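You operate a simulated robot arm through the tools that you are given. There is no shell and no other tool.

The job below is to be done with a simulated robot arm. You get a single attempt, and the scene is never put back.

## Task
Load the gold lids and drop one on the can in the slide.
Fine: the stack goes in the canner's lid socket; one lid only; bring the slide back to CAN IN; no drink, rollers untouched; the other cans stay.

It is judged by the outcome, as a careful person would: the job done as asked, and still so three seconds after it is handed in. It fails if anything else is knocked over, pushed out of place, dropped, spilled or broken. A push-on lid holds only when it is set on centred and level and pressed home; a screw cap is set on level and turned clockwise until tight.

## Robot
A 7-joint arm with a fingered hand, fixed in place. Base frame: the origin is at the foot of the arm, x ahead of it, y to its left, z up; the work surface is at about z = 0.86. Readings come in m, degrees, newtons and seconds.
With the tool pointing down near the work surface it reaches from about 0.22 to 0.76 m from the base axis. Its first joint turns from -166.0 to 166.0 degrees. Payload 4 kg.
Tool frame: the origin (TCP) lies between the finger pads and is the grasp point; the fingertips stand 0.028 m ahead of it; z points along the fingers, y is the line along which they close. The gripper opens to 0.168 m. The gripper's body begins 0.079 m behind the TCP. The gripper is a hand of 4 fingers: y runs from the thumb to the fingers, the wrist lies at [0, 0, -0.249] in the tool frame.
Orientation is told as [roll, pitch, yaw] about the base's x, y, z axes, in that order, counted from this pose: with the fingers straight down and closing along the base's y, the tool's x points along the base's -x, its y along +y and its z along -z.

## Interface
- The arm moves only by the tool servo_tool. Its argument "moves" is one flat list of numbers, 6 for each row, row after row: the shift along the base's x, y, z in m, then the turn, a rotation vector about the base's x, y, z in degrees. In form: [x, y, z, ax, ay, az, x, y, z, ax, ay, az, ...]. A call has 1 to 20 rows; each row shifts and turns the commanded pose from where the row before left it. Each row takes 0.2 s and may step no farther than 0.05 m and 8.6 degrees from the row before; otherwise, the whole call is refused. A pose out of reach is approached as far as the arm can. The call stops where the force on the tool passes 90 N (or 10 N more than at its start, if that is more) or the arm is blocked; 0.2 s more then pass. In this call time passes only in rows, and 0.2 s behind the last. It gives the time, the measured TCP pose, the force on the tool (base axes), the opening and the grip force at its end, in the units of the frame above (readings bear some noise), with the torque about the TCP (base axes, N m) and any sound that the robot's microphone picked up, and new pictures: "views" is both (left out), scene, wrist or none.
- Cameras (640 x 400 px; columns grow to the right, rows downward): "scene" is fixed at [0.2244, -0.6437, 1.6424]; the picture's right is [0.99, 0.14, 0.00], its down [0.13, -0.92, -0.37] and it looks along [-0.05, 0.37, -0.93] (base axes); focal length 358 px, centre (320, 200). "wrist" rides on the gripper at [0.06, -0.06, -0.11] in the tool frame; the picture's right is [0.71, 0.71, 0.00], its down [-0.56, 0.56, -0.61] and it looks along [-0.43, 0.43, 0.79] (tool axes); focal length 265 px, centre (320, 200).
- lift_body(by): slides the trunk up (or, below 0, down) by that many m; the arm rides with it, the base frame stays. It gives what a move gives, with no picture.
- move_fingers(finger1, finger2, finger3, thumb_bend): sets how far each is bent, from 0 (flat) to 1 (curled in); at 0.3 the hand is open as for a grip, at 0.7 the pads meet at the TCP. One left out holds its place. A second passes; each finger stops where it meets its share of the squeeze, and holds until it gets a number again. It is the only way to open and close the hand. It gives what a move gives, with no picture; readings hold the bend of each and the force on the fingers (four entries, about 0 where the hand has none), thumb and palm.
- point_at(camera, pixels): for up to 12 pixels [column, row] of the newest picture of that camera ("zoom" is the newest enlarged one), the place [x, y, z] in the base frame of the surface seen there, good to about 0.002 m, but the place of the scene camera against the robot may be out by one fixed shift of up to 0.012 m in any direction. It takes no simulated time.
- inspect(camera, box): a new picture of the part [left, top, right, bottom] of that camera's present view, enlarged. It takes no simulated time.
- sign_off(): hands the job in; it is judged then, once.

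Unless the task says otherwise, let go and move clear before handing in.

The tools are called after ">>>" as a command line: name --argument value ..., lists and objects as JSON in quotes. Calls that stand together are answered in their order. servo_tool: Moves the arm, as the interface text tells. Its arguments: {"type":"object","properties":{"moves":{"type":"array"},"views":{"type":"string","enum":["both","scene","wrist","none"]}},"required":["moves"]} The other tools are called the same way: lift_body (by) slides the trunk up or down; move_fingers (finger1, finger2, finger3, thumb_bend) moves the fingers one by one; point_at (camera, pixels) gives the place of the surface under pixels of a picture; inspect (camera, box) takes an enlarged picture of a part of a camera's view; sign_off () hands the job in.

At the start:

```text
t: 0.0
eef_pos: [0.1288, -0.3939, 1.2452]
tool_rot: [-0.1, 0.0, 0.1]
ft_force: [0.3, 0.3, -0.6]
moment: [-0.02, -0.02, -0.02]
width: 0.168
finger_force: 0.0
shape: jaw
bend: [0.3, 0.3, 0.3, 0.3]
finger forces: [0.0, 0.0, 0.0, 0.1, 0.1, 0.0]
trunk travel left (down, up): [-0.564, 0.026]
```

scene: 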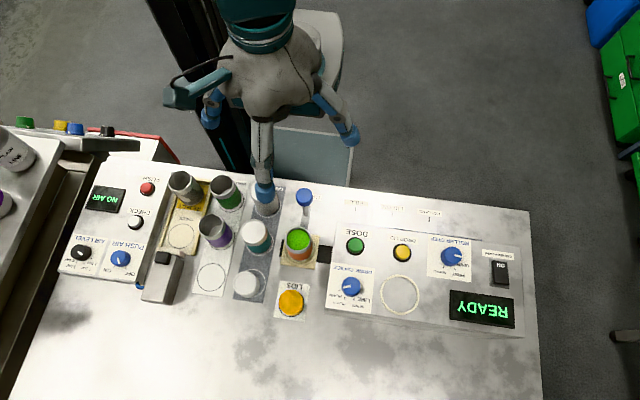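
wrist: 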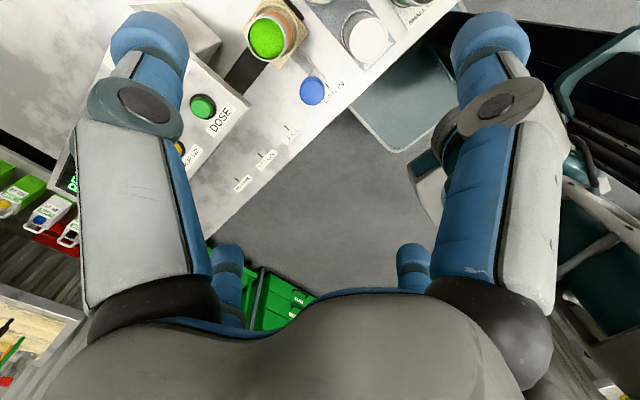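

The scene picture shows a canner with a READY display (482,308), a LIDS spot with a gold lid stack (291,303), a slide with a blue knob (304,197) and an orange can with a green top (299,241). I'll enlarge these parts before moving.

>>> inspect --camera "scene" --box '[230, 170, 390, 330]'

>>> inspect --camera "scene" --box '[330, 180, 540, 340]'

>>> inspect --camera "scene" --box '[50, 150, 300, 320]'

>>> inspect --camera "wrist" --box '[40, 0, 480, 240]'

```text
2.50 times, centred on (310, 250) of scene
```

zoom: 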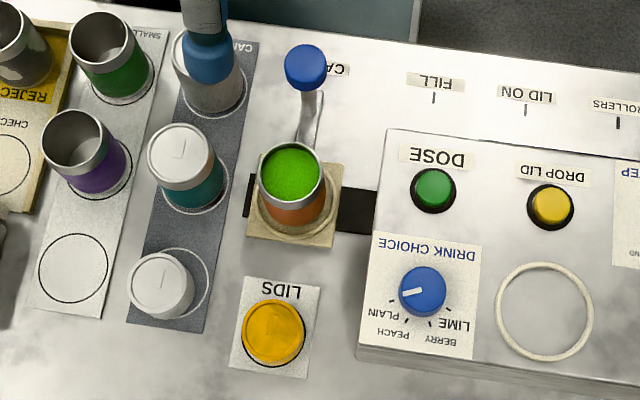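

```text
2.50 times, centred on (435, 260) of scene
```

zoom: 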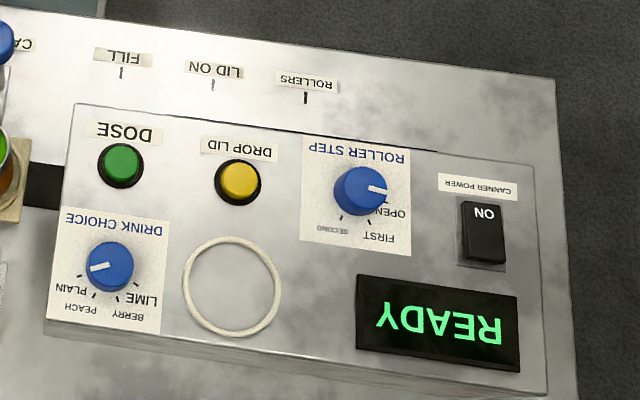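

```text
2.35 times, centred on (175, 235) of scene
```

zoom: 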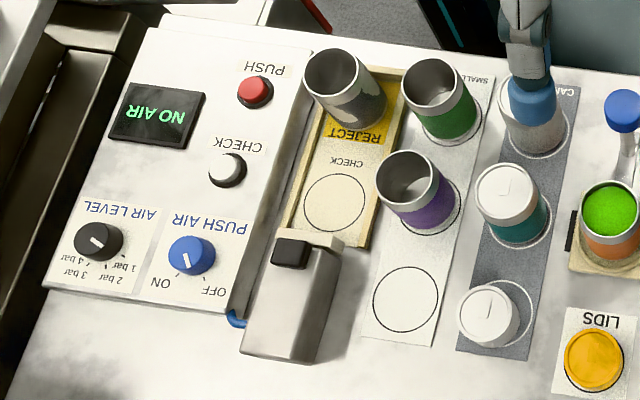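

```text
1.45 times, centred on (260, 120) of wrist
```

zoom: 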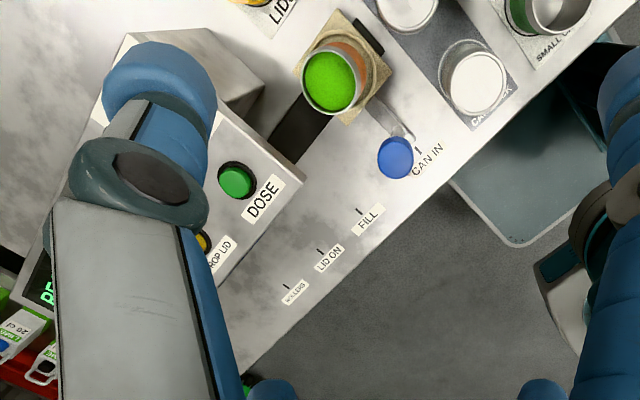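

The can stands in the slide at CAN IN, already full of green drink. The lid socket is the ring at (400,294) on the canner top, and DROP LID is the yellow button at (402,253). Next I'll measure these places.

>>> point_at --camera "scene" --pixels '[[291, 302], [281, 308], [303, 300], [290, 316], [304, 195], [299, 238], [400, 294], [382, 294], [419, 294], [402, 252], [355, 245], [400, 312]]'

>>> point_at --camera "scene" --pixels '[[304, 188], [297, 196], [312, 198], [308, 215], [307, 228], [400, 276], [340, 230], [335, 255], [330, 300], [294, 288], [276, 316], [307, 318]]'

>>> inspect --camera "scene" --box '[265, 180, 345, 330]'

```text
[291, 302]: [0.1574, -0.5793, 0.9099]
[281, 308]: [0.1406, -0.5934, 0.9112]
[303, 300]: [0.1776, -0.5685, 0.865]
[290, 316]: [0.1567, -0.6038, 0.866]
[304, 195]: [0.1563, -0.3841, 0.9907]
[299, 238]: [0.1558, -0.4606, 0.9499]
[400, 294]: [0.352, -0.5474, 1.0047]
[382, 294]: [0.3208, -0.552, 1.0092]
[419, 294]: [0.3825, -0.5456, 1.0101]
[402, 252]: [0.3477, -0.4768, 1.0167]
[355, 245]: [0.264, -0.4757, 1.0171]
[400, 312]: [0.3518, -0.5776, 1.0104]
```

```text
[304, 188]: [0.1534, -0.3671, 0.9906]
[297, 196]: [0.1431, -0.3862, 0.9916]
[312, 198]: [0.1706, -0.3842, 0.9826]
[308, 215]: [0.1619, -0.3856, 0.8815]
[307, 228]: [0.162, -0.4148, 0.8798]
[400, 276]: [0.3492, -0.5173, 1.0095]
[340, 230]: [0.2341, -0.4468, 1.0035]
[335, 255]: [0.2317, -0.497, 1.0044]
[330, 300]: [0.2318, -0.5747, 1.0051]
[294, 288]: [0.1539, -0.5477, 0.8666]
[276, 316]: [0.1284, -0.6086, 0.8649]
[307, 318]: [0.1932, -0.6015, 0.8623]
```

```text
2.67 times, centred on (305, 255) of scene
```

zoom: 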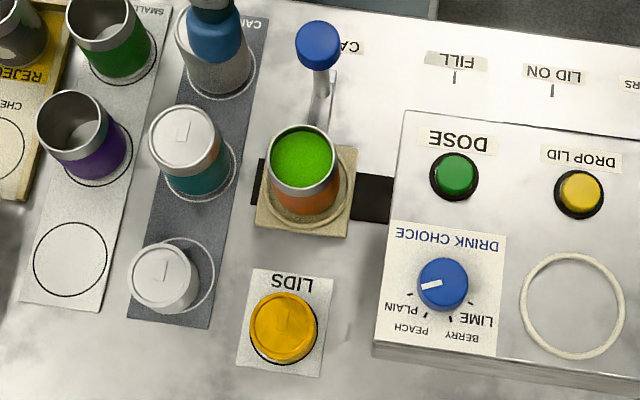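

The lid stack top is near (0.157,-0.583,0.910) and the socket ring near (0.3515,-0.5475,1.01). The scene camera may have a fixed shift, so I'll compare it with the wrist camera on the knob at (312,91), the DOSE button at (202,107) and the can.

>>> point_at --camera "wrist" --pixels '[[312, 91], [202, 106], [265, 38], [312, 78], [300, 92], [325, 92], [218, 125], [290, 125], [265, 152], [241, 180], [330, 84], [300, 40]]'

>>> point_at --camera "scene" --pixels '[[304, 196], [356, 245], [298, 240], [382, 210], [429, 218], [477, 219], [355, 239], [355, 251], [402, 247], [402, 259], [396, 253], [408, 253]]'

```text
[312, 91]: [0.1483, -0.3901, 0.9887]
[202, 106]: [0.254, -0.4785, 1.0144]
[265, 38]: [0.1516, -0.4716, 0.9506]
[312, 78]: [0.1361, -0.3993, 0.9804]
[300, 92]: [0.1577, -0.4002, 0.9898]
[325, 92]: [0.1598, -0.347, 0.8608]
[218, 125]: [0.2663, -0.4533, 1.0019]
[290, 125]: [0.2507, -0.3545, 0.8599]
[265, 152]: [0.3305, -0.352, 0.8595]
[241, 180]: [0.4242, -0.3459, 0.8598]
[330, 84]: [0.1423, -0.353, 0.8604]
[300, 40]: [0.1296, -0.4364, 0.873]
```

```text
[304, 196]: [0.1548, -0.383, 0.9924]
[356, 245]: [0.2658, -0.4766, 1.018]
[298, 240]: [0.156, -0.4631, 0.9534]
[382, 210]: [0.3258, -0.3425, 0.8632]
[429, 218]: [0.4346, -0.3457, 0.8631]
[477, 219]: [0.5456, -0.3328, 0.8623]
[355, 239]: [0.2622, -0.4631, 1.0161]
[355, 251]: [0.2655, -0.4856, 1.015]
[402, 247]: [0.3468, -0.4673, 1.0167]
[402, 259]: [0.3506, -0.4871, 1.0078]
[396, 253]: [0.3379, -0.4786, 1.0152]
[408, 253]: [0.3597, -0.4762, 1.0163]
```

The scene camera reads about 0.010 m high in x and 0.003 m high in y and z compared with the wrist camera. I'll move to above the gold stack, near (0.147,-0.586), and look down with the wrist camera.

>>> servo_tool --moves '[0.002, -0.024, -0.01, 0, 0, 0, 0.002, -0.024, -0.015, 0, 0, 0, 0.002, -0.024, -0.015, 0, 0, 0, 0.002, -0.024, -0.015, 0, 0, 0, 0.002, -0.024, -0.015, 0, 0, 0, 0.002, -0.024, -0.015, 0, 0, 0, 0.002, -0.024, -0.015, 0, 0, 0, 0.004, -0.024, -0.015, 0, 0, 0]'

```text
t: 1.8
eef_pos: [0.1475, -0.5869, 1.1314]
tool_rot: [0.0, 0.0, 0.1]
ft_force: [-0.1, -0.5, -0.6]
moment: [0.01, -0.02, 0.01]
width: 0.1679
finger_force: 0.1
shape: jaw
bend: [0.3, 0.3, 0.3, 0.3]
finger forces: [0.1, 0.0, 0.1, 0.1, 0.0, 0.1]
trunk travel left (down, up): [-0.564, 0.026]
```

scene: 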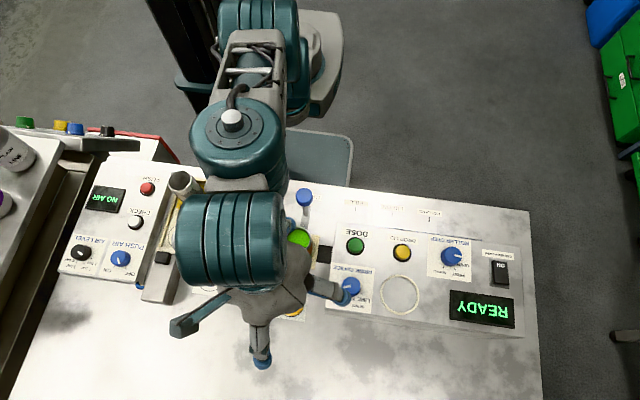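
wrist: 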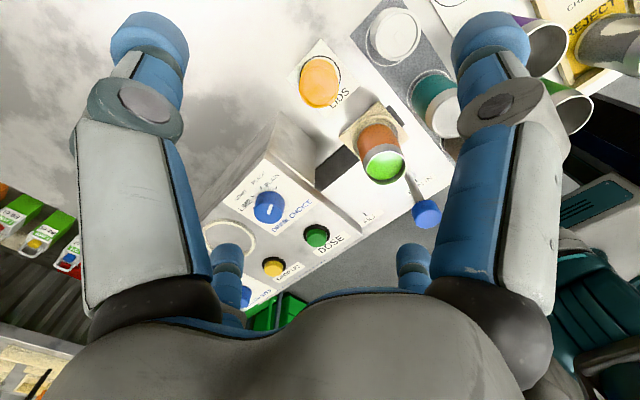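

The hand's four digits are arranged in a cross around the TCP. The stack shows at (320,81) in the wrist view and the ring at (229,240). I'll measure both with the wrist camera.

>>> inspect --camera "wrist" --box '[190, 30, 450, 300]'

>>> point_at --camera "wrist" --pixels '[[320, 78], [302, 80], [338, 80], [320, 60], [320, 103], [273, 267], [316, 236], [427, 212], [384, 168], [229, 236], [318, 166], [365, 222]]'

```text
1.48 times, centred on (320, 165) of wrist
```

zoom: 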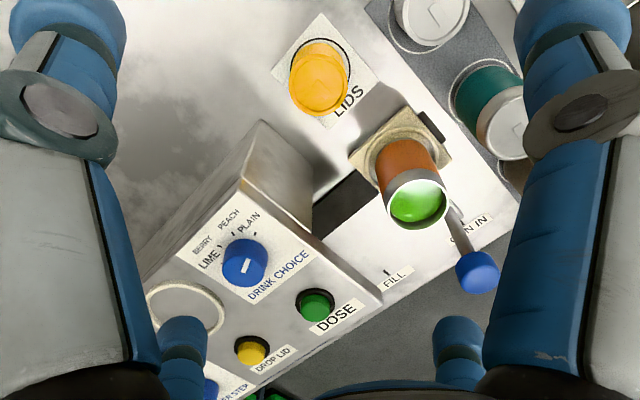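

```text
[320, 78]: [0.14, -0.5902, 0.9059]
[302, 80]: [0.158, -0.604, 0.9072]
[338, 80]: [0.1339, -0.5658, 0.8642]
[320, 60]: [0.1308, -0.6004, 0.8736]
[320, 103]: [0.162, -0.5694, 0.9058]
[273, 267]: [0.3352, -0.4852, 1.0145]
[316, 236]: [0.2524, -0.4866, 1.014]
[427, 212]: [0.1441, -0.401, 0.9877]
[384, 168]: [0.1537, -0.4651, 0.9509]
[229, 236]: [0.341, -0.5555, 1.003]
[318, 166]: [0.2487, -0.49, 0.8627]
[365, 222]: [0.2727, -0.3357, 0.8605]
```

The ring is near (0.341,-0.5555) and the stack near (0.148,-0.588) in the wrist frame. I'll enlarge both so I can fit their circles precisely.

>>> inspect --camera "wrist" --box '[280, 40, 360, 120]'

```text
5.00 times, centred on (320, 80) of wrist
```

zoom: 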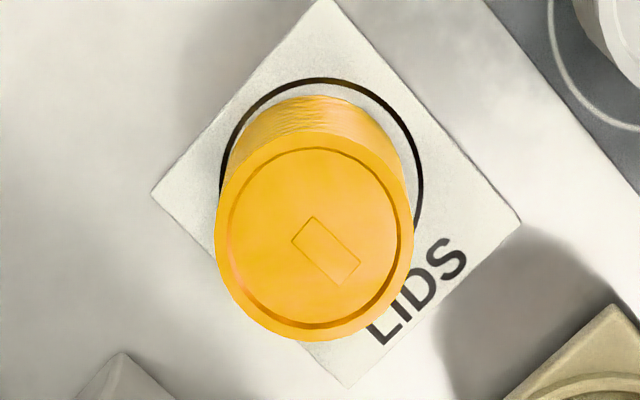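

The stack's top rim spans columns 215–412 and rows 132–341 in this zoom. I'll sample points just inside the rim.

>>> point_at --camera "zoom" --pixels '[[314, 236], [220, 240], [408, 236], [314, 136], [312, 337], [245, 165], [385, 305], [385, 165], [245, 308], [310, 110], [240, 150], [400, 170]]'

>>> inspect --camera "wrist" --box '[190, 200, 290, 290]'

```text
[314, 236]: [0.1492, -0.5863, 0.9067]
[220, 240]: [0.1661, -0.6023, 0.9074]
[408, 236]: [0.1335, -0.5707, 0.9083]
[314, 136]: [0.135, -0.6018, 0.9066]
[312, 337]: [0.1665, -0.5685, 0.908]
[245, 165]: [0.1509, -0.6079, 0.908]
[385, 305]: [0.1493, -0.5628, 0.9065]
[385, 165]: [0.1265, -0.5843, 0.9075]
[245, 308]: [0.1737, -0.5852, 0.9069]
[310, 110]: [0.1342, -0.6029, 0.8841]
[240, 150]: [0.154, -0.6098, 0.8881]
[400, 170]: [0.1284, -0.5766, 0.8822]
```

```text
4.44 times, centred on (240, 245) of wrist
```

zoom: 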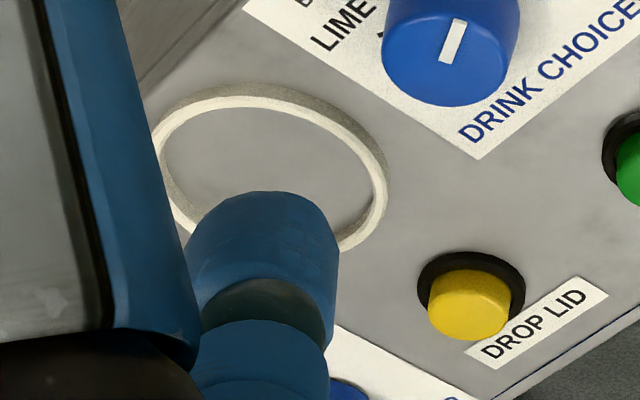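

The stack centre is (0.150,-0.5855), its top is at z≈0.907 and its radius is about 0.0235. I'll half-close the digits to see their span and turn the hand 45° so they go in diagonally, clear of the can and the canner's side.

>>> move_fingers --finger1 0.5 --finger2 0.5 --finger3 0.5 --thumb_bend 0.5

>>> servo_tool --moves '[0, 0, 0, 0, 0, 7.5, 0, 0, 0, 0, 0, 7.5, 0, 0, 0, 0, 0, 7.5, 0, 0, 0, 0, 0, 7.5, 0, 0, 0, 0, 0, 7.5, 0.0025, 0.0015, 0, 0, 0, 7.4]'

```text
t: 2.8
eef_pos: [0.1476, -0.5868, 1.1308]
tool_rot: [-0.1, 0.0, 0.0]
ft_force: [0.1, 0.0, 0.1]
moment: [0.02, -0.02, 0.0]
width: 0.0575
finger_force: 0.1
shape: fingers
bend: [0.5, 0.5, 0.5, 0.5]
finger forces: [0.0, 0.0, 0.1, 0.0, 0.0, 0.0]
trunk travel left (down, up): [-0.564, 0.026]
```

```text
t: 4.2
eef_pos: [0.1548, -0.5503, 1.1272]
tool_rot: [-0.4, 2.5, 35.0]
ft_force: [-0.9, 0.6, 1.1]
moment: [0.0, -0.1, 0.02]
width: 0.0574
finger_force: 0.0
shape: fingers
bend: [0.5, 0.5, 0.5, 0.5]
finger forces: [0.1, 0.0, 0.1, 0.0, 0.0, 0.0]
out of reach, approached as far as the arm can: row 3, 4, 5, 6
trunk travel left (down, up): [-0.564, 0.026]
```

scene: 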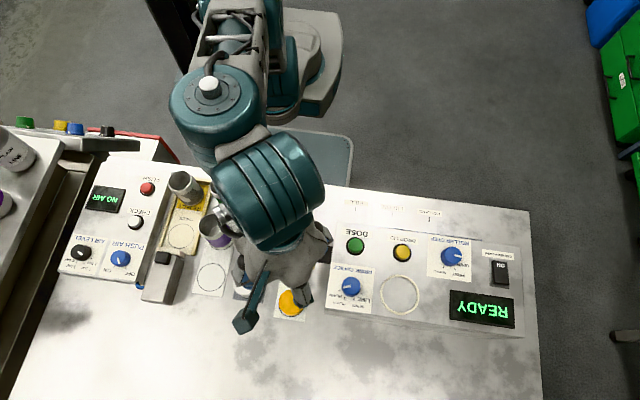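
wrist: 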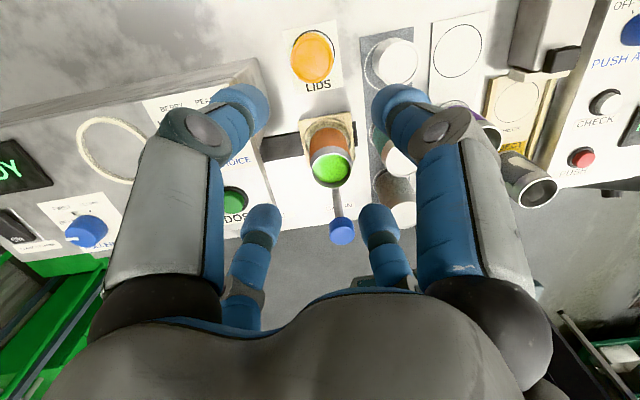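

The positive turn ran out of reach (yaw stopped at 35° and the TCP drifted to y=-0.55). I'll turn back and try the negative direction instead.

>>> servo_tool --moves '[0, 0, 0, 0, 0, -7.5, 0, 0, 0, 0, 0, -7.5, 0, 0, 0, 0, 0, -7.5, 0, 0, 0, 0, 0, -7.5, 0, 0, 0, 0, 0, -7.5, 0, 0, 0, 0, 0, -7.5]' --views "none"

```text
t: 5.6
eef_pos: [0.1563, -0.5506, 1.128]
tool_rot: [-0.4, 2.6, -10.2]
ft_force: [0.3, -0.2, 0.6]
moment: [-0.04, -0.03, 0.0]
width: 0.0575
finger_force: 0.1
shape: fingers
bend: [0.5, 0.5, 0.5, 0.5]
finger forces: [0.0, 0.0, 0.0, 0.0, 0.1, 0.0]
trunk travel left (down, up): [-0.564, 0.026]
```

The hand is back at yaw -10° with a 2.6° tilt. I'll level it, turn on toward -45° and return to above the stack.

>>> servo_tool --moves '[-0.001, -0.007, 0, 0, -2.6, 0, -0.001, -0.007, 0, 0, 0, -7, -0.001, -0.007, 0, 0, 0, -7, -0.001, -0.007, 0, 0, 0, -7, -0.001, -0.007, 0, 0, 0, -7, -0.001, 0, 0, 0, 0, -6.8]'

```text
t: 7.0
eef_pos: [0.1482, -0.5866, 1.1286]
tool_rot: [0.0, 0.1, -45.0]
ft_force: [-0.2, 0.4, 0.1]
moment: [0.01, -0.01, -0.03]
width: 0.0575
finger_force: 0.1
shape: fingers
bend: [0.5, 0.5, 0.5, 0.5]
finger forces: [0.1, 0.1, 0.1, 0.0, 0.0, 0.0]
trunk travel left (down, up): [-0.564, 0.026]
```

scene: 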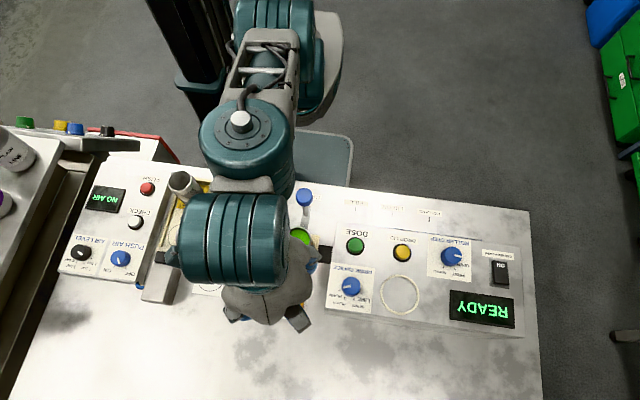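
wrist: 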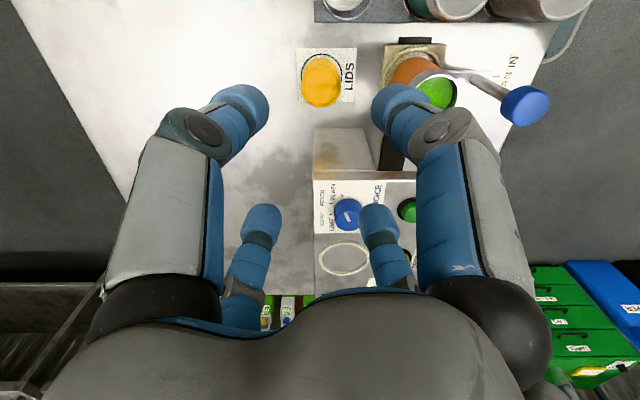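

The hand is level at yaw -45° with the stack in view at (322,82). I'll open the digits a little, to 0.44, and come down to about z=0.96 before checking the alignment.

>>> move_fingers --finger1 0.44 --finger2 0.44 --finger3 0.44 --thumb_bend 0.44

>>> servo_tool --moves '[0.0009, 0.0006, -0.028, 0, 0, 0, 0.0009, 0.0005, -0.028, 0, 0, 0, 0, 0, -0.028, 0, 0, 0, 0, 0, -0.028, 0, 0, 0, 0, 0, -0.028, 0, 0, 0, 0, 0, -0.028, 0, 0, 0]'

```text
t: 8.0
eef_pos: [0.1491, -0.5861, 1.1288]
tool_rot: [0.0, 0.0, -44.9]
ft_force: [0.0, -0.3, 0.4]
moment: [-0.02, -0.03, 0.03]
width: 0.0752
finger_force: 0.0
shape: fingers
bend: [0.44, 0.44, 0.44, 0.44]
finger forces: [0.1, 0.0, 0.1, 0.0, 0.1, 0.0]
trunk travel left (down, up): [-0.564, 0.026]
```

```text
t: 9.4
eef_pos: [0.1519, -0.5854, 0.9603]
tool_rot: [0.0, 0.1, -44.8]
ft_force: [-0.6, -0.3, -0.3]
moment: [-0.01, 0.03, 0.04]
width: 0.0751
finger_force: 0.2
shape: fingers
bend: [0.44, 0.44, 0.44, 0.44]
finger forces: [0.1, 0.1, 0.0, 0.1, 0.1, 0.1]
trunk travel left (down, up): [-0.564, 0.026]
```

scene: 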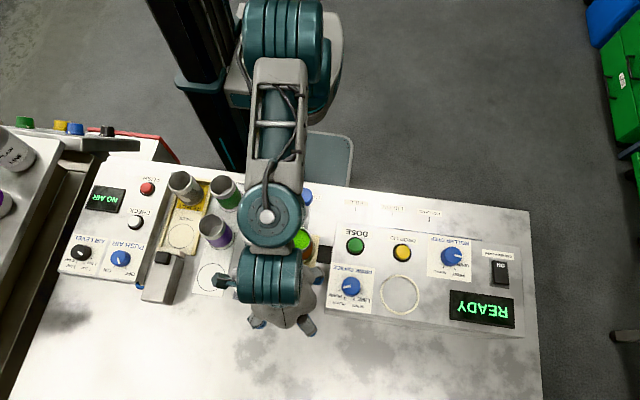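
wrist: 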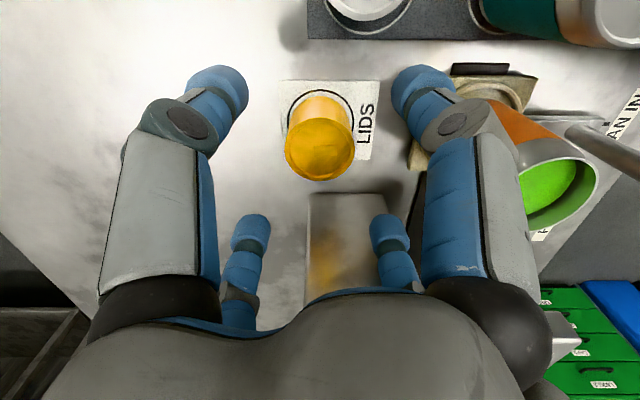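

The hand is above the stack at (320,150) and reads almost no force. Before going down I'll check the distances to the white-lidded can at (368,8) and the drink can at (510,150).

>>> point_at --camera "wrist" --pixels '[[370, 6], [350, 20], [395, 20], [540, 160], [520, 195], [320, 150], [290, 150], [350, 150], [320, 176], [350, 200], [310, 200], [400, 90]]'

>>> inspect --camera "wrist" --box '[260, 70, 380, 200]'

```text
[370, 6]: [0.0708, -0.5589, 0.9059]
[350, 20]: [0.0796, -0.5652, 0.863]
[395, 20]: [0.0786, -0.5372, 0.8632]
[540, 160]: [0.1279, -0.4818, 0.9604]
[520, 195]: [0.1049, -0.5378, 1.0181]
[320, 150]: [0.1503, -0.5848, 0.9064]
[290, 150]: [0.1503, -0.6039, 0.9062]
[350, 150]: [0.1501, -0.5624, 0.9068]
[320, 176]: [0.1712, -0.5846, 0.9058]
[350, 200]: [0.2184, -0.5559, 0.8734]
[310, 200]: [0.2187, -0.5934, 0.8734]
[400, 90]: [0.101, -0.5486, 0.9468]
```

```text
3.08 times, centred on (320, 135) of wrist
```

zoom: 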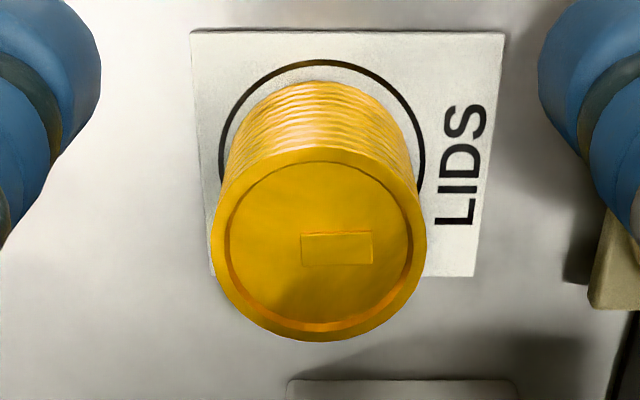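

The stack centre reads (0.1502,-0.585) and the nearest obstacles are at least 2.5 cm from the digits. I'll go down to TCP z≈0.898 around the stack.

>>> servo_tool --moves '[-0.0015, 0.0005, -0.015, 0, 0, 0, 0, 0, -0.015, 0, 0, 0, 0, 0, -0.016, 0, 0, 0, 0, 0, -0.016, 0, 0, 0]'

```text
t: 10.4
eef_pos: [0.1501, -0.5855, 0.8976]
tool_rot: [0.0, 0.0, -44.9]
ft_force: [-0.6, 0.4, 0.6]
moment: [0.0, -0.01, 0.02]
width: 0.0749
finger_force: 0.1
shape: fingers
bend: [0.44, 0.44, 0.44, 0.44]
finger forces: [0.1, 0.0, 0.0, 0.0, 0.0, 0.0]
trunk travel left (down, up): [-0.564, 0.026]
```

scene: 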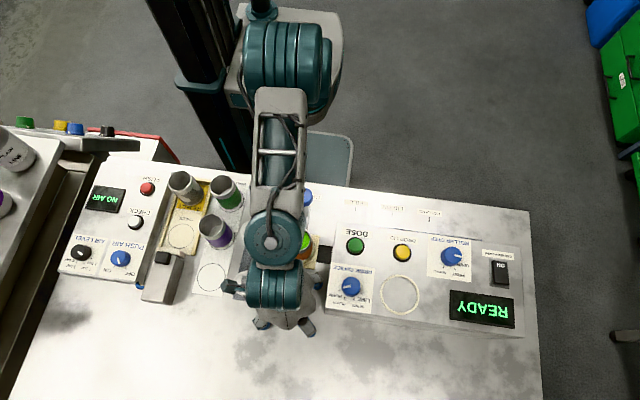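
wrist: 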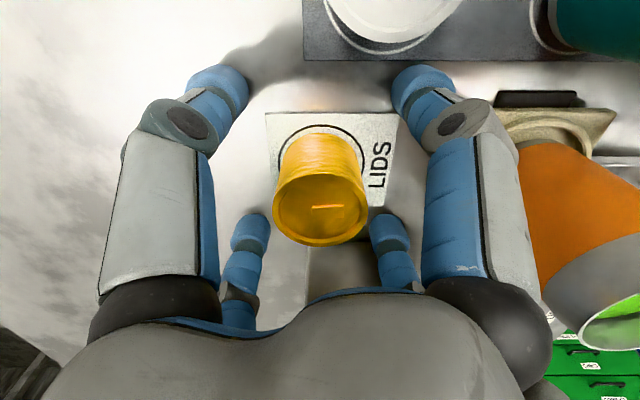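

The stack sits centred between the four digits, at (320,200), with no contact. I'll close all four together in stages.

>>> move_fingers --finger1 0.53 --finger2 0.53 --finger3 0.53 --thumb_bend 0.53

>>> move_fingers --finger1 0.6 --finger2 0.6 --finger3 0.6 --thumb_bend 0.6

>>> inspect --camera "wrist" --box '[180, 50, 460, 330]'

```text
t: 11.4
eef_pos: [0.15, -0.5839, 0.8983]
tool_rot: [0.1, 0.1, -44.9]
ft_force: [1.2, -1.4, 7.9]
moment: [0.01, 0.05, -0.03]
width: 0.0516
finger_force: 4.1
shape: fingers
bend: [0.51, 0.51, 0.52, 0.52]
finger forces: [2.3, 2.3, 1.8, 0.0, 1.9, 0.0]
trunk travel left (down, up): [-0.564, 0.026]
```

```text
t: 12.4
eef_pos: [0.1501, -0.5848, 0.8998]
tool_rot: [0.0, 0.0, -44.9]
ft_force: [0.2, -2.8, 11.9]
moment: [-0.09, 0.01, 0.05]
width: 0.0477
finger_force: 17.6
shape: fingers
bend: [0.52, 0.52, 0.54, 0.55]
finger forces: [8.5, 8.8, 7.5, 0.0, 10.5, 0.0]
trunk travel left (down, up): [-0.564, 0.026]
```

```text
1.43 times, centred on (320, 190) of wrist
```

zoom: 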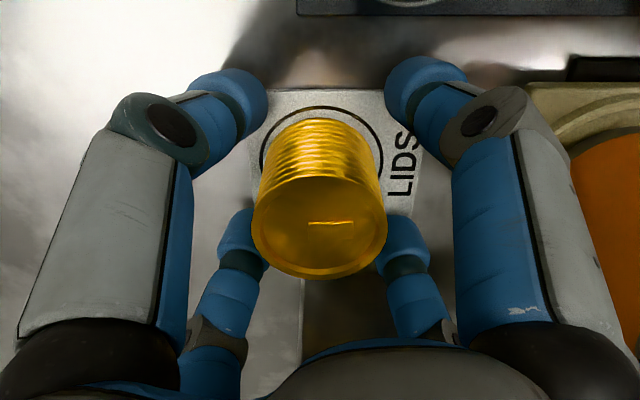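

All four digits hold the stack with about 8–10 N each. I'll lift gently and see whether it comes up level.

>>> servo_tool --moves '[0, 0, 0.005, 0, 0, 0, 0, 0, 0.005, 0, 0, 0, 0, 0, 0.01, 0, 0, 0, 0, 0, 0.01, 0, 0, 0]'

```text
t: 13.4
eef_pos: [0.1503, -0.5828, 0.9283]
tool_rot: [0.0, 0.1, -44.8]
ft_force: [0.5, 1.2, 0.2]
moment: [0.03, 0.01, 0.01]
width: 0.0297
finger_force: 1.4
shape: fingers
bend: [0.59, 0.59, 0.59, 0.59]
finger forces: [0.5, 0.7, 1.2, 0.1, 0.9, 0.0]
trunk travel left (down, up): [-0.564, 0.026]
```

scene: 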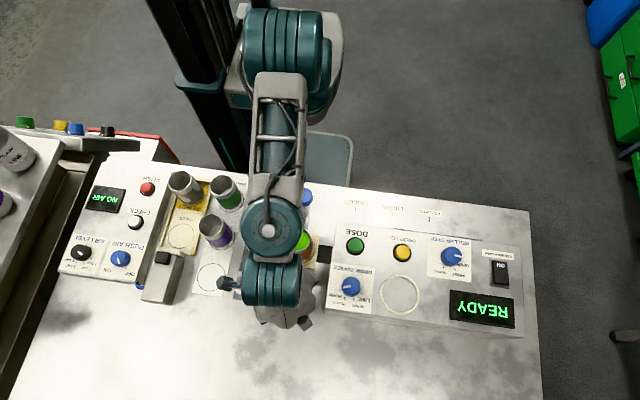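
wrist: 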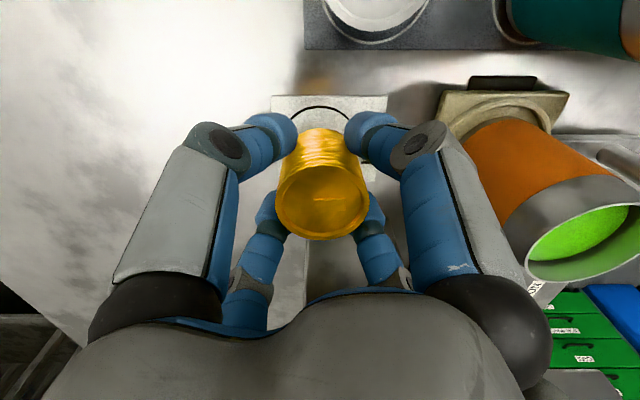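

The digits closed further, to bend 0.59 and width 0.030, so the grip has changed. I'll look closely to see whether the stack is in the hand and at what height.

>>> inspect --camera "wrist" --box '[220, 80, 420, 280]'

>>> point_at --camera "wrist" --pixels '[[320, 210], [285, 210], [355, 210], [320, 235], [320, 190], [320, 135], [320, 150], [280, 110], [360, 110], [310, 98], [380, 130], [265, 135]]'

```text
2.00 times, centred on (320, 180) of wrist
```

zoom: 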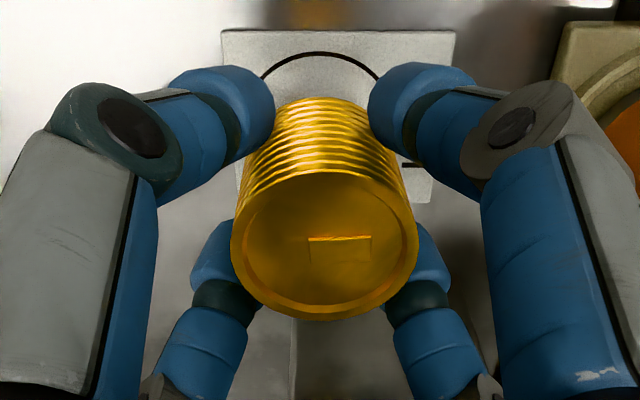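

```text
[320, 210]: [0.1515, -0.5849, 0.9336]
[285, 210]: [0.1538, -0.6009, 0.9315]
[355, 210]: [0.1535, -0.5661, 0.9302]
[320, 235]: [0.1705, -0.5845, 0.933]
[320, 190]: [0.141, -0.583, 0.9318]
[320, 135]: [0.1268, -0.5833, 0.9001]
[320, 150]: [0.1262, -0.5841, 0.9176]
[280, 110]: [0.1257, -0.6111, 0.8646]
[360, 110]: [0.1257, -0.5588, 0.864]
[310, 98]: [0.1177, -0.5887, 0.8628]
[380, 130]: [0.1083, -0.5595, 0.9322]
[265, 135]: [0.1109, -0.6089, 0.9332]
```

The stack is up: its top has gone from z 0.907 to 0.9325. However, the digits closed past its diameter, so it may be resting on or pinched by the fingertips. I'll measure the fingertip domes at (293,135) and (347,135) against the stack wall.

>>> point_at --camera "wrist" --pixels '[[294, 135], [290, 145], [285, 117], [275, 114], [296, 128], [346, 135], [350, 145], [355, 117], [344, 128], [305, 128], [320, 128], [320, 131]]'

>>> point_at --camera "wrist" --pixels '[[270, 200], [275, 215], [265, 230], [370, 200], [366, 215], [375, 230], [320, 125], [320, 138], [320, 145], [320, 160], [320, 165], [320, 175]]'

>>> inspect --camera "wrist" --box '[260, 90, 380, 170]'

```text
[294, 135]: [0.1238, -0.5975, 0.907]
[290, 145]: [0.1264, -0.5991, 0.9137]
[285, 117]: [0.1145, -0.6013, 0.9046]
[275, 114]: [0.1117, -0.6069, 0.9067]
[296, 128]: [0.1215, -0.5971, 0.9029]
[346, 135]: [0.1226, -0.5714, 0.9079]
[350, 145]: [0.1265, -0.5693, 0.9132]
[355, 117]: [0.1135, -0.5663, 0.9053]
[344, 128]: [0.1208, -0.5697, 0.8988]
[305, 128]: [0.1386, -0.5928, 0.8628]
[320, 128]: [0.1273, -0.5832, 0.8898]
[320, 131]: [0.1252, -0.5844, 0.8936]
```

```text
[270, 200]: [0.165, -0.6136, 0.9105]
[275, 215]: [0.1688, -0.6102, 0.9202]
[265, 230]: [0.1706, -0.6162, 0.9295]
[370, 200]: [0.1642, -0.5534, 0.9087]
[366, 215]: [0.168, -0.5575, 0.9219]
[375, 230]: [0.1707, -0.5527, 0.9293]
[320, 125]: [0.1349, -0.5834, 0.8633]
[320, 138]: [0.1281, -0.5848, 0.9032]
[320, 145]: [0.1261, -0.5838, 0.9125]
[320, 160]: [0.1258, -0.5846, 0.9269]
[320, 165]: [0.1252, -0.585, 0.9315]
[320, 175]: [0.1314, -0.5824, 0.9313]
```

```text
5.00 times, centred on (320, 130) of wrist
```

zoom: 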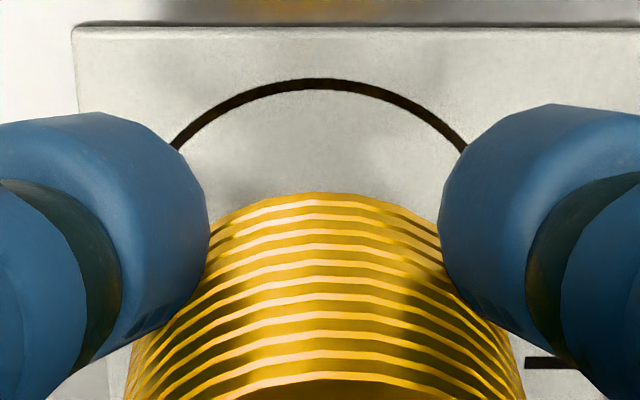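

The dome readings show the fingertips beside the stack wall near its bottom, held only lightly. The earlier closing force was most likely the tips pressing the table. I'll set the stack back down, open slightly, rise about 8 mm and re-grip firmly nearer mid-height.

>>> servo_tool --moves '[0, 0, -0.007, 0, 0, 0, 0, 0, -0.007, 0, 0, 0, 0, 0, -0.006, 0, 0, 0, 0, 0, -0.005, 0, 0, 0]' --views "wrist"

```text
t: 14.4
eef_pos: [0.1499, -0.5845, 0.9026]
tool_rot: [0.1, 0.1, -44.9]
ft_force: [-0.7, 0.3, -1.5]
moment: [0.02, -0.01, 0.02]
width: 0.0296
finger_force: 1.5
shape: fingers
bend: [0.59, 0.59, 0.59, 0.59]
finger forces: [0.5, 0.7, 1.3, 0.0, 0.9, 0.0]
trunk travel left (down, up): [-0.564, 0.026]
```

wrist: 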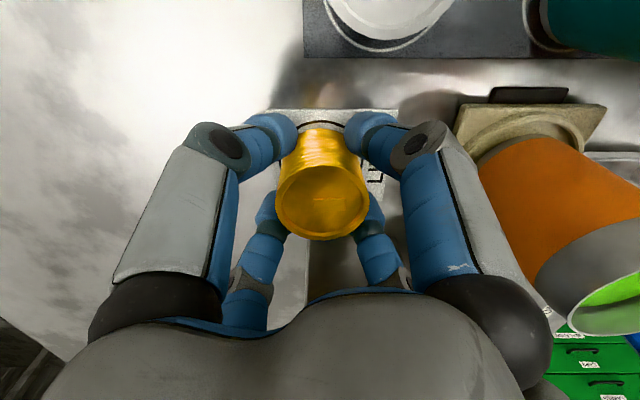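

The stack is nearly back at table level and still in the light grip. I'll check its top height before opening.

>>> point_at --camera "wrist" --pixels '[[320, 210], [300, 212], [340, 212], [320, 225], [320, 195], [320, 130], [320, 128], [320, 126]]'

```text
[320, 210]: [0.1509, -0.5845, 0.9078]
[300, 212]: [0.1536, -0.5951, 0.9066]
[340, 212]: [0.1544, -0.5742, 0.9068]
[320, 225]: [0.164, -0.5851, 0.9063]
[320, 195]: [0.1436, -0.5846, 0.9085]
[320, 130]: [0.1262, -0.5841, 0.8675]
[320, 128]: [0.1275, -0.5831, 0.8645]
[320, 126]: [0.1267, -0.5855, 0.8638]
```

The top is at z≈0.907, so the stack is back on the table. I'll open to 0.5, rise 8 mm and then re-grip.

>>> move_fingers --finger1 0.5 --finger2 0.5 --finger3 0.5 --thumb_bend 0.5

>>> servo_tool --moves '[0.0005, -0.0003, 0.004, 0, 0, 0, 0, 0, 0.0045, 0, 0, 0]' --views "wrist"

>>> inspect --camera "wrist" --box '[220, 80, 420, 280]'

```text
t: 15.4
eef_pos: [0.151, -0.5847, 0.9043]
tool_rot: [0.0, 0.2, -44.9]
ft_force: [0.0, 0.0, -0.3]
moment: [-0.03, 0.0, -0.02]
width: 0.0566
finger_force: 0.0
shape: fingers
bend: [0.5, 0.5, 0.5, 0.5]
finger forces: [0.0, 0.0, 0.1, 0.0, 0.0, 0.1]
trunk travel left (down, up): [-0.564, 0.026]
```

```text
t: 16.0
eef_pos: [0.1506, -0.5853, 0.9129]
tool_rot: [0.1, 0.1, -45.0]
ft_force: [0.4, 0.3, 0.0]
moment: [-0.01, -0.02, -0.02]
width: 0.0568
finger_force: 0.1
shape: fingers
bend: [0.5, 0.5, 0.5, 0.5]
finger forces: [0.0, 0.0, 0.0, 0.1, 0.0, 0.1]
trunk travel left (down, up): [-0.564, 0.026]
```

wrist: 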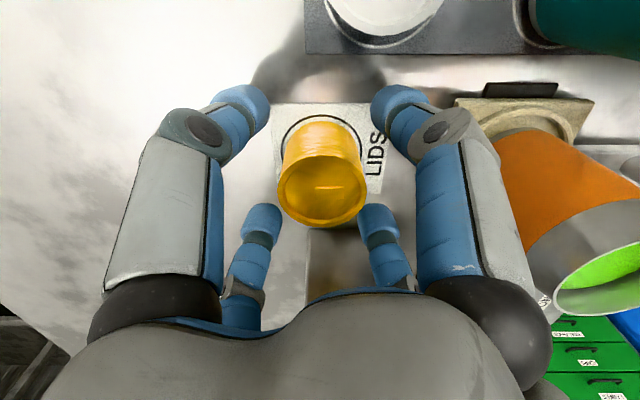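

```text
2.00 times, centred on (320, 180) of wrist
```

zoom: 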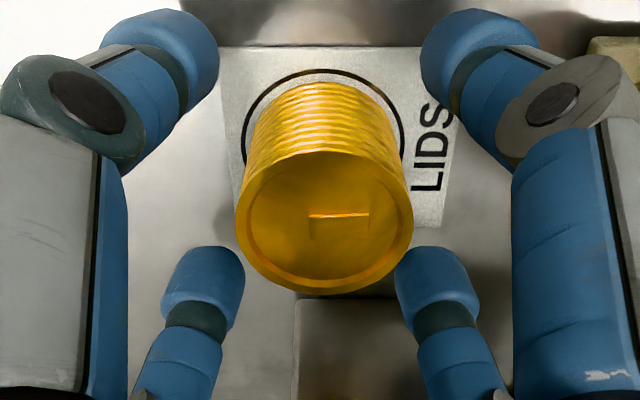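

The stack stands level on its spot and is centred, with nothing touching it. I'll close to 0.58 and then squeeze to 0.7.

>>> move_fingers --finger1 0.58 --finger2 0.58 --finger3 0.58 --thumb_bend 0.58

>>> move_fingers --finger1 0.7 --finger2 0.7 --finger3 0.7 --thumb_bend 0.7

>>> inspect --camera "wrist" --box '[220, 80, 420, 280]'

```text
t: 17.0
eef_pos: [0.1512, -0.5845, 0.9119]
tool_rot: [-0.1, 0.0, -44.9]
ft_force: [-0.5, 0.5, 0.4]
moment: [0.03, 0.03, 0.01]
width: 0.0366
finger_force: 0.2
shape: fingers
bend: [0.57, 0.57, 0.57, 0.57]
finger forces: [0.0, 0.1, 0.1, 0.1, 0.0, 0.0]
trunk travel left (down, up): [-0.564, 0.026]
```

```text
t: 18.0
eef_pos: [0.1499, -0.5852, 0.9122]
tool_rot: [0.0, 0.1, -44.9]
ft_force: [0.2, -0.3, -0.1]
moment: [0.06, 0.0, -0.01]
width: 0.0273
finger_force: 20.4
shape: fingers
bend: [0.59, 0.59, 0.6, 0.61]
finger forces: [7.2, 9.4, 8.0, 0.0, 15.9, 0.1]
trunk travel left (down, up): [-0.564, 0.026]
```

```text
2.00 times, centred on (320, 180) of wrist
```

zoom: 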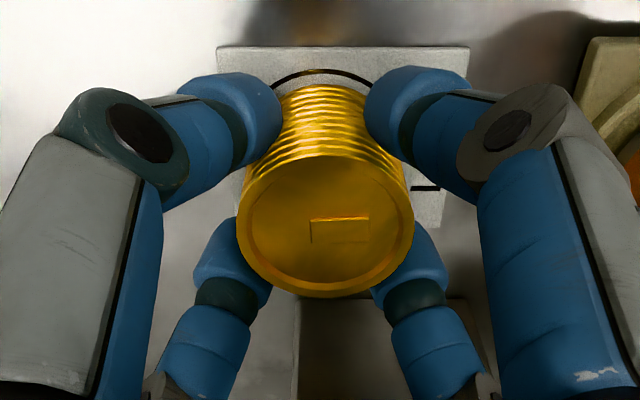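

The grip is firm at 20 N, all four digits are loaded at bend ~0.6, and there is no table push. I'll lift.

>>> servo_tool --moves '[0, 0, 0.005, 0, 0, 0, 0, 0, 0.01, 0, 0, 0, 0, 0, 0.015, 0, 0, 0, 0, 0, 0.02, 0, 0, 0, 0, 0, 0.02, 0, 0, 0]' --views "wrist"

>>> point_at --camera "wrist" --pixels '[[320, 200], [300, 200], [340, 200], [320, 218], [320, 180]]'

```text
t: 19.2
eef_pos: [0.1512, -0.5828, 0.9825]
tool_rot: [0.0, 0.1, -44.7]
ft_force: [0.3, 0.1, 0.5]
moment: [-0.04, -0.01, 0.0]
width: 0.027
finger_force: 20.3
shape: fingers
bend: [0.59, 0.59, 0.6, 0.61]
finger forces: [7.3, 9.5, 7.9, 0.1, 15.7, 0.0]
trunk travel left (down, up): [-0.564, 0.026]
```

wrist: 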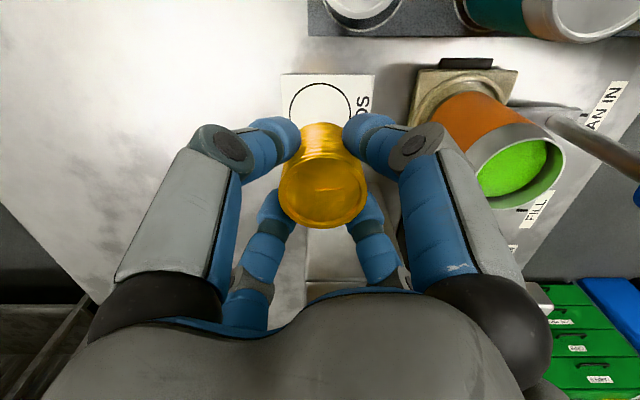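

```text
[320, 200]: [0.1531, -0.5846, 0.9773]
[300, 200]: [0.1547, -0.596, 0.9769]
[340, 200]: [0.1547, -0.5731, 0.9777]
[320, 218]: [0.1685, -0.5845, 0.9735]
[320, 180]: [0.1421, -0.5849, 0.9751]
```

The stack came up with the hand, with its top at 0.9765 and no slip. I'll raise it well above the canner top and carry it toward the socket.

>>> servo_tool --moves '[0, 0, 0.026, 0, 0, 0, 0, 0, 0.026, 0, 0, 0, 0, 0, 0.026, 0, 0, 0, 0, 0, 0.026, 0, 0, 0, 0, 0, 0.026, 0, 0, 0, 0.015, 0.003, 0, 0, 0, 0, 0.025, 0.004, 0, 0, 0, 0, 0.025, 0.004, 0, 0, 0, 0, 0.025, 0.004, 0, 0, 0, 0, 0.025, 0.004, 0, 0, 0, 0, 0.025, 0.004, 0, 0, 0, 0, 0.025, 0.004, 0, 0, 0, 0, 0.015, 0, 0, 0, 0, 0]'

```text
t: 22.0
eef_pos: [0.3312, -0.5583, 1.1106]
tool_rot: [0.0, 0.1, -44.9]
ft_force: [-0.2, 0.5, -1.0]
moment: [0.02, 0.04, -0.02]
width: 0.0266
finger_force: 20.1
shape: fingers
bend: [0.59, 0.59, 0.6, 0.61]
finger forces: [7.2, 9.7, 7.9, 0.1, 15.5, 0.0]
trunk travel left (down, up): [-0.564, 0.026]
```

scene: 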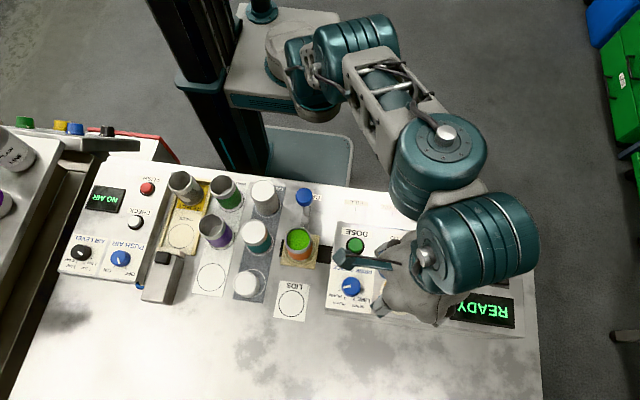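
wrist: 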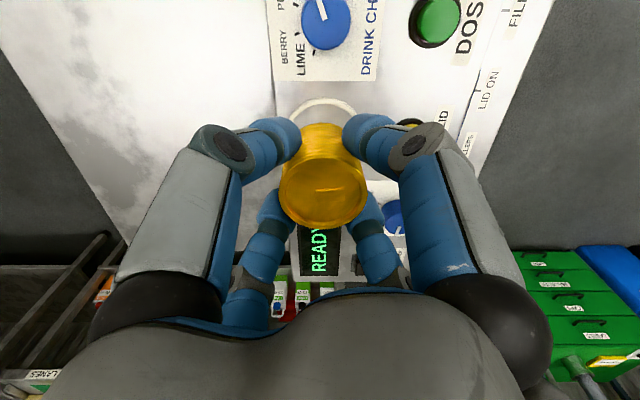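

The ring shows behind the stack around (322,103). I'll enlarge it and sample points to find its centre.

>>> inspect --camera "wrist" --box '[270, 80, 370, 150]'

>>> point_at --camera "wrist" --pixels '[[325, 22], [437, 20], [410, 122], [394, 218], [320, 200], [300, 200], [340, 200], [320, 218], [320, 180]]'

```text
5.71 times, centred on (320, 115) of wrist
```

zoom: 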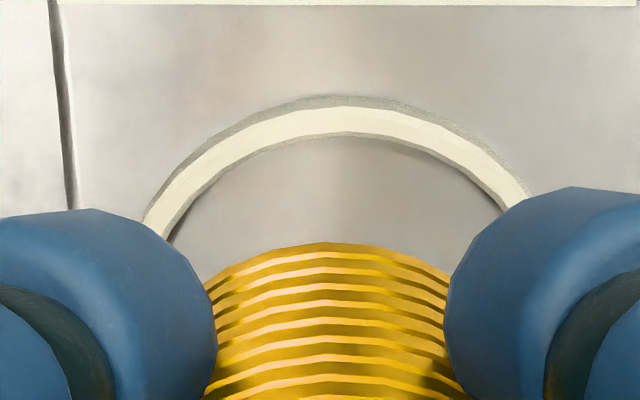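

```text
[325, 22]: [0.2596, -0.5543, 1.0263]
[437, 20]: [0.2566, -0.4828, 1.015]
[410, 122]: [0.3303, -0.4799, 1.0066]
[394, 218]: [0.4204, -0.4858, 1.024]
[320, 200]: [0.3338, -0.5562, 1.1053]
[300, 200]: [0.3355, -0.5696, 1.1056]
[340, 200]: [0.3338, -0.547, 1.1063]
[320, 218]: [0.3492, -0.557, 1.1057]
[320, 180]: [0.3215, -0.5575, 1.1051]
```

The ring arc runs through (160,210), (335,120) and (510,190) in this zoom. I'll sample it.

>>> point_at --camera "zoom" --pixels '[[165, 205], [190, 172], [225, 148], [265, 131], [305, 122], [340, 120], [375, 122], [410, 132], [445, 148], [475, 165], [505, 190], [330, 190]]'

```text
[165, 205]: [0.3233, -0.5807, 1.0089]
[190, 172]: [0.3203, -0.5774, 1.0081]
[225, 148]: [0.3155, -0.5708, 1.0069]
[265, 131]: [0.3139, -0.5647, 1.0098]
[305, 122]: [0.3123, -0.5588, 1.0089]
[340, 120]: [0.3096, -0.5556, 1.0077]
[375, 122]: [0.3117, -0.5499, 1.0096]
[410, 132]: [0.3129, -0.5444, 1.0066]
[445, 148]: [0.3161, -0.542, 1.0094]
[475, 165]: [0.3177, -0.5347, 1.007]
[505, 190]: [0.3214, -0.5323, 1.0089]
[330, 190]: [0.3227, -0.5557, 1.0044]
```

The ring fits a circle centred at (0.3413,-0.556) with mid-radius 0.031, so there is about 4 mm of room around the stack. Now I'll find the held stack's centre relative to the TCP.

>>> inspect --camera "wrist" --box '[265, 140, 380, 240]'

```text
4.00 times, centred on (322, 190) of wrist
```

zoom: 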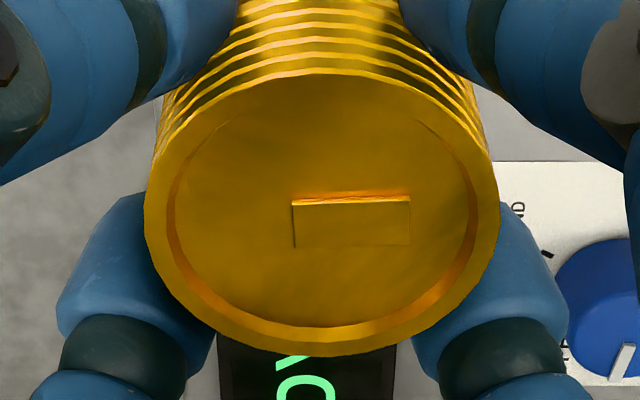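

>>> point_at --camera "zoom" --pixels '[[150, 215], [492, 215], [320, 78], [320, 348], [200, 110], [445, 110], [215, 320], [430, 320], [325, 150], [250, 250]]'

```text
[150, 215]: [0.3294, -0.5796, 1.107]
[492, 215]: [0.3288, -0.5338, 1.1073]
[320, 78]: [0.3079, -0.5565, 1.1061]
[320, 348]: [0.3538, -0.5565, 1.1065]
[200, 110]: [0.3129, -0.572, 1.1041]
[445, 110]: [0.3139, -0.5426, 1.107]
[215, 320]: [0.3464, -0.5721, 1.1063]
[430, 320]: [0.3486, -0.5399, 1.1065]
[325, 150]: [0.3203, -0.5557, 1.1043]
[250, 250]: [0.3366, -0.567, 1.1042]
```

The held stack is level, with all rim points at z 1.106–1.107 and its centre at (0.3309,-0.5567). I'll shift +0.0105 in x and lower the bottom to about 4 mm above the ring.

>>> servo_tool --moves '[0.0105, 0.001, 0, 0, 0, 0, 0, 0, -0.012, 0, 0, 0, 0, 0, -0.012, 0, 0, 0, 0, 0, -0.012, 0, 0, 0, 0, 0, -0.01, 0, 0, 0]'

>>> inspect --camera "wrist" --box '[250, 80, 390, 240]'

```text
t: 23.2
eef_pos: [0.3404, -0.5557, 1.065]
tool_rot: [0.0, 0.1, -44.9]
ft_force: [0.3, -0.4, -0.8]
moment: [0.02, 0.01, -0.03]
width: 0.0266
finger_force: 20.2
shape: fingers
bend: [0.59, 0.59, 0.6, 0.61]
finger forces: [7.2, 9.6, 7.9, 0.1, 15.4, 0.1]
trunk travel left (down, up): [-0.564, 0.026]
```

scene: 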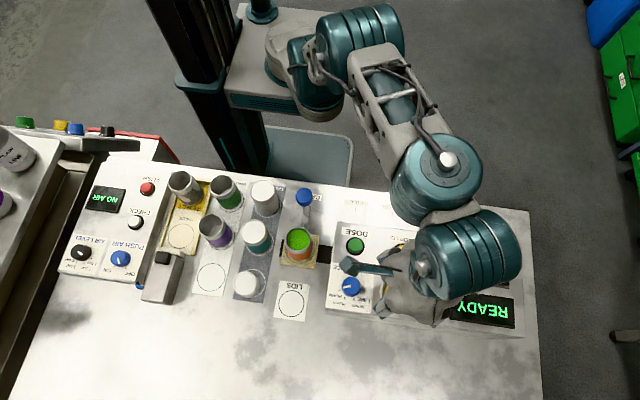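
wrist: 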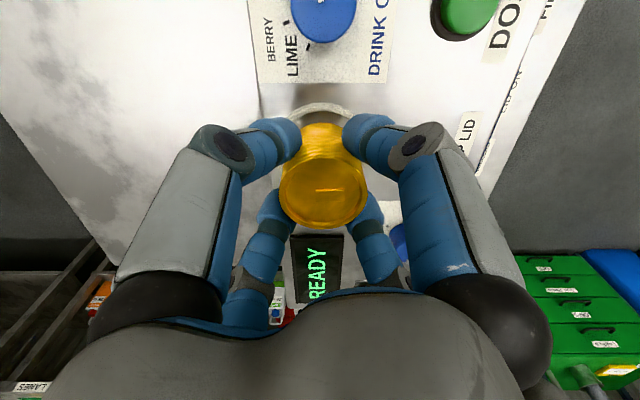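

```text
2.50 times, centred on (320, 160) of wrist
```

zoom: 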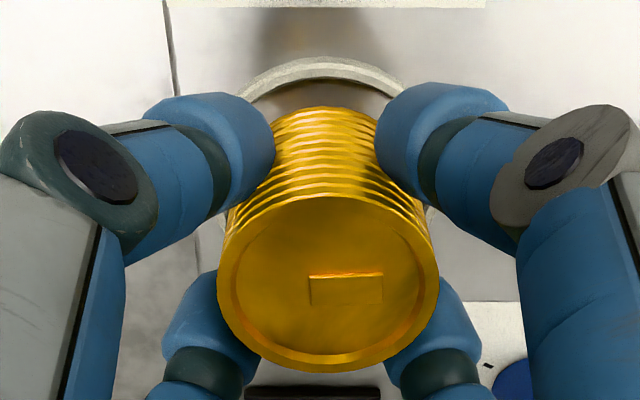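

The bottom is about 5 mm above the ring's top. I'll check the ring and stack positions again in this closer view.

>>> point_at --camera "zoom" --pixels '[[255, 90], [290, 74], [325, 68], [360, 75], [392, 90], [222, 280], [433, 280], [326, 200], [326, 365], [325, 95]]'

```text
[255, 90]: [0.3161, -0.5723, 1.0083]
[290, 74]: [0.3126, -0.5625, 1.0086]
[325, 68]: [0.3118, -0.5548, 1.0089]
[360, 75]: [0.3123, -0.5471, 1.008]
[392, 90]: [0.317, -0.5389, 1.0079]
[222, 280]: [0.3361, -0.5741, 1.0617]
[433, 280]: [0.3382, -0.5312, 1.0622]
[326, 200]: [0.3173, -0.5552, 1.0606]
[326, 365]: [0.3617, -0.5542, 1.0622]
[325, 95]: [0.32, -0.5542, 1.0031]
```

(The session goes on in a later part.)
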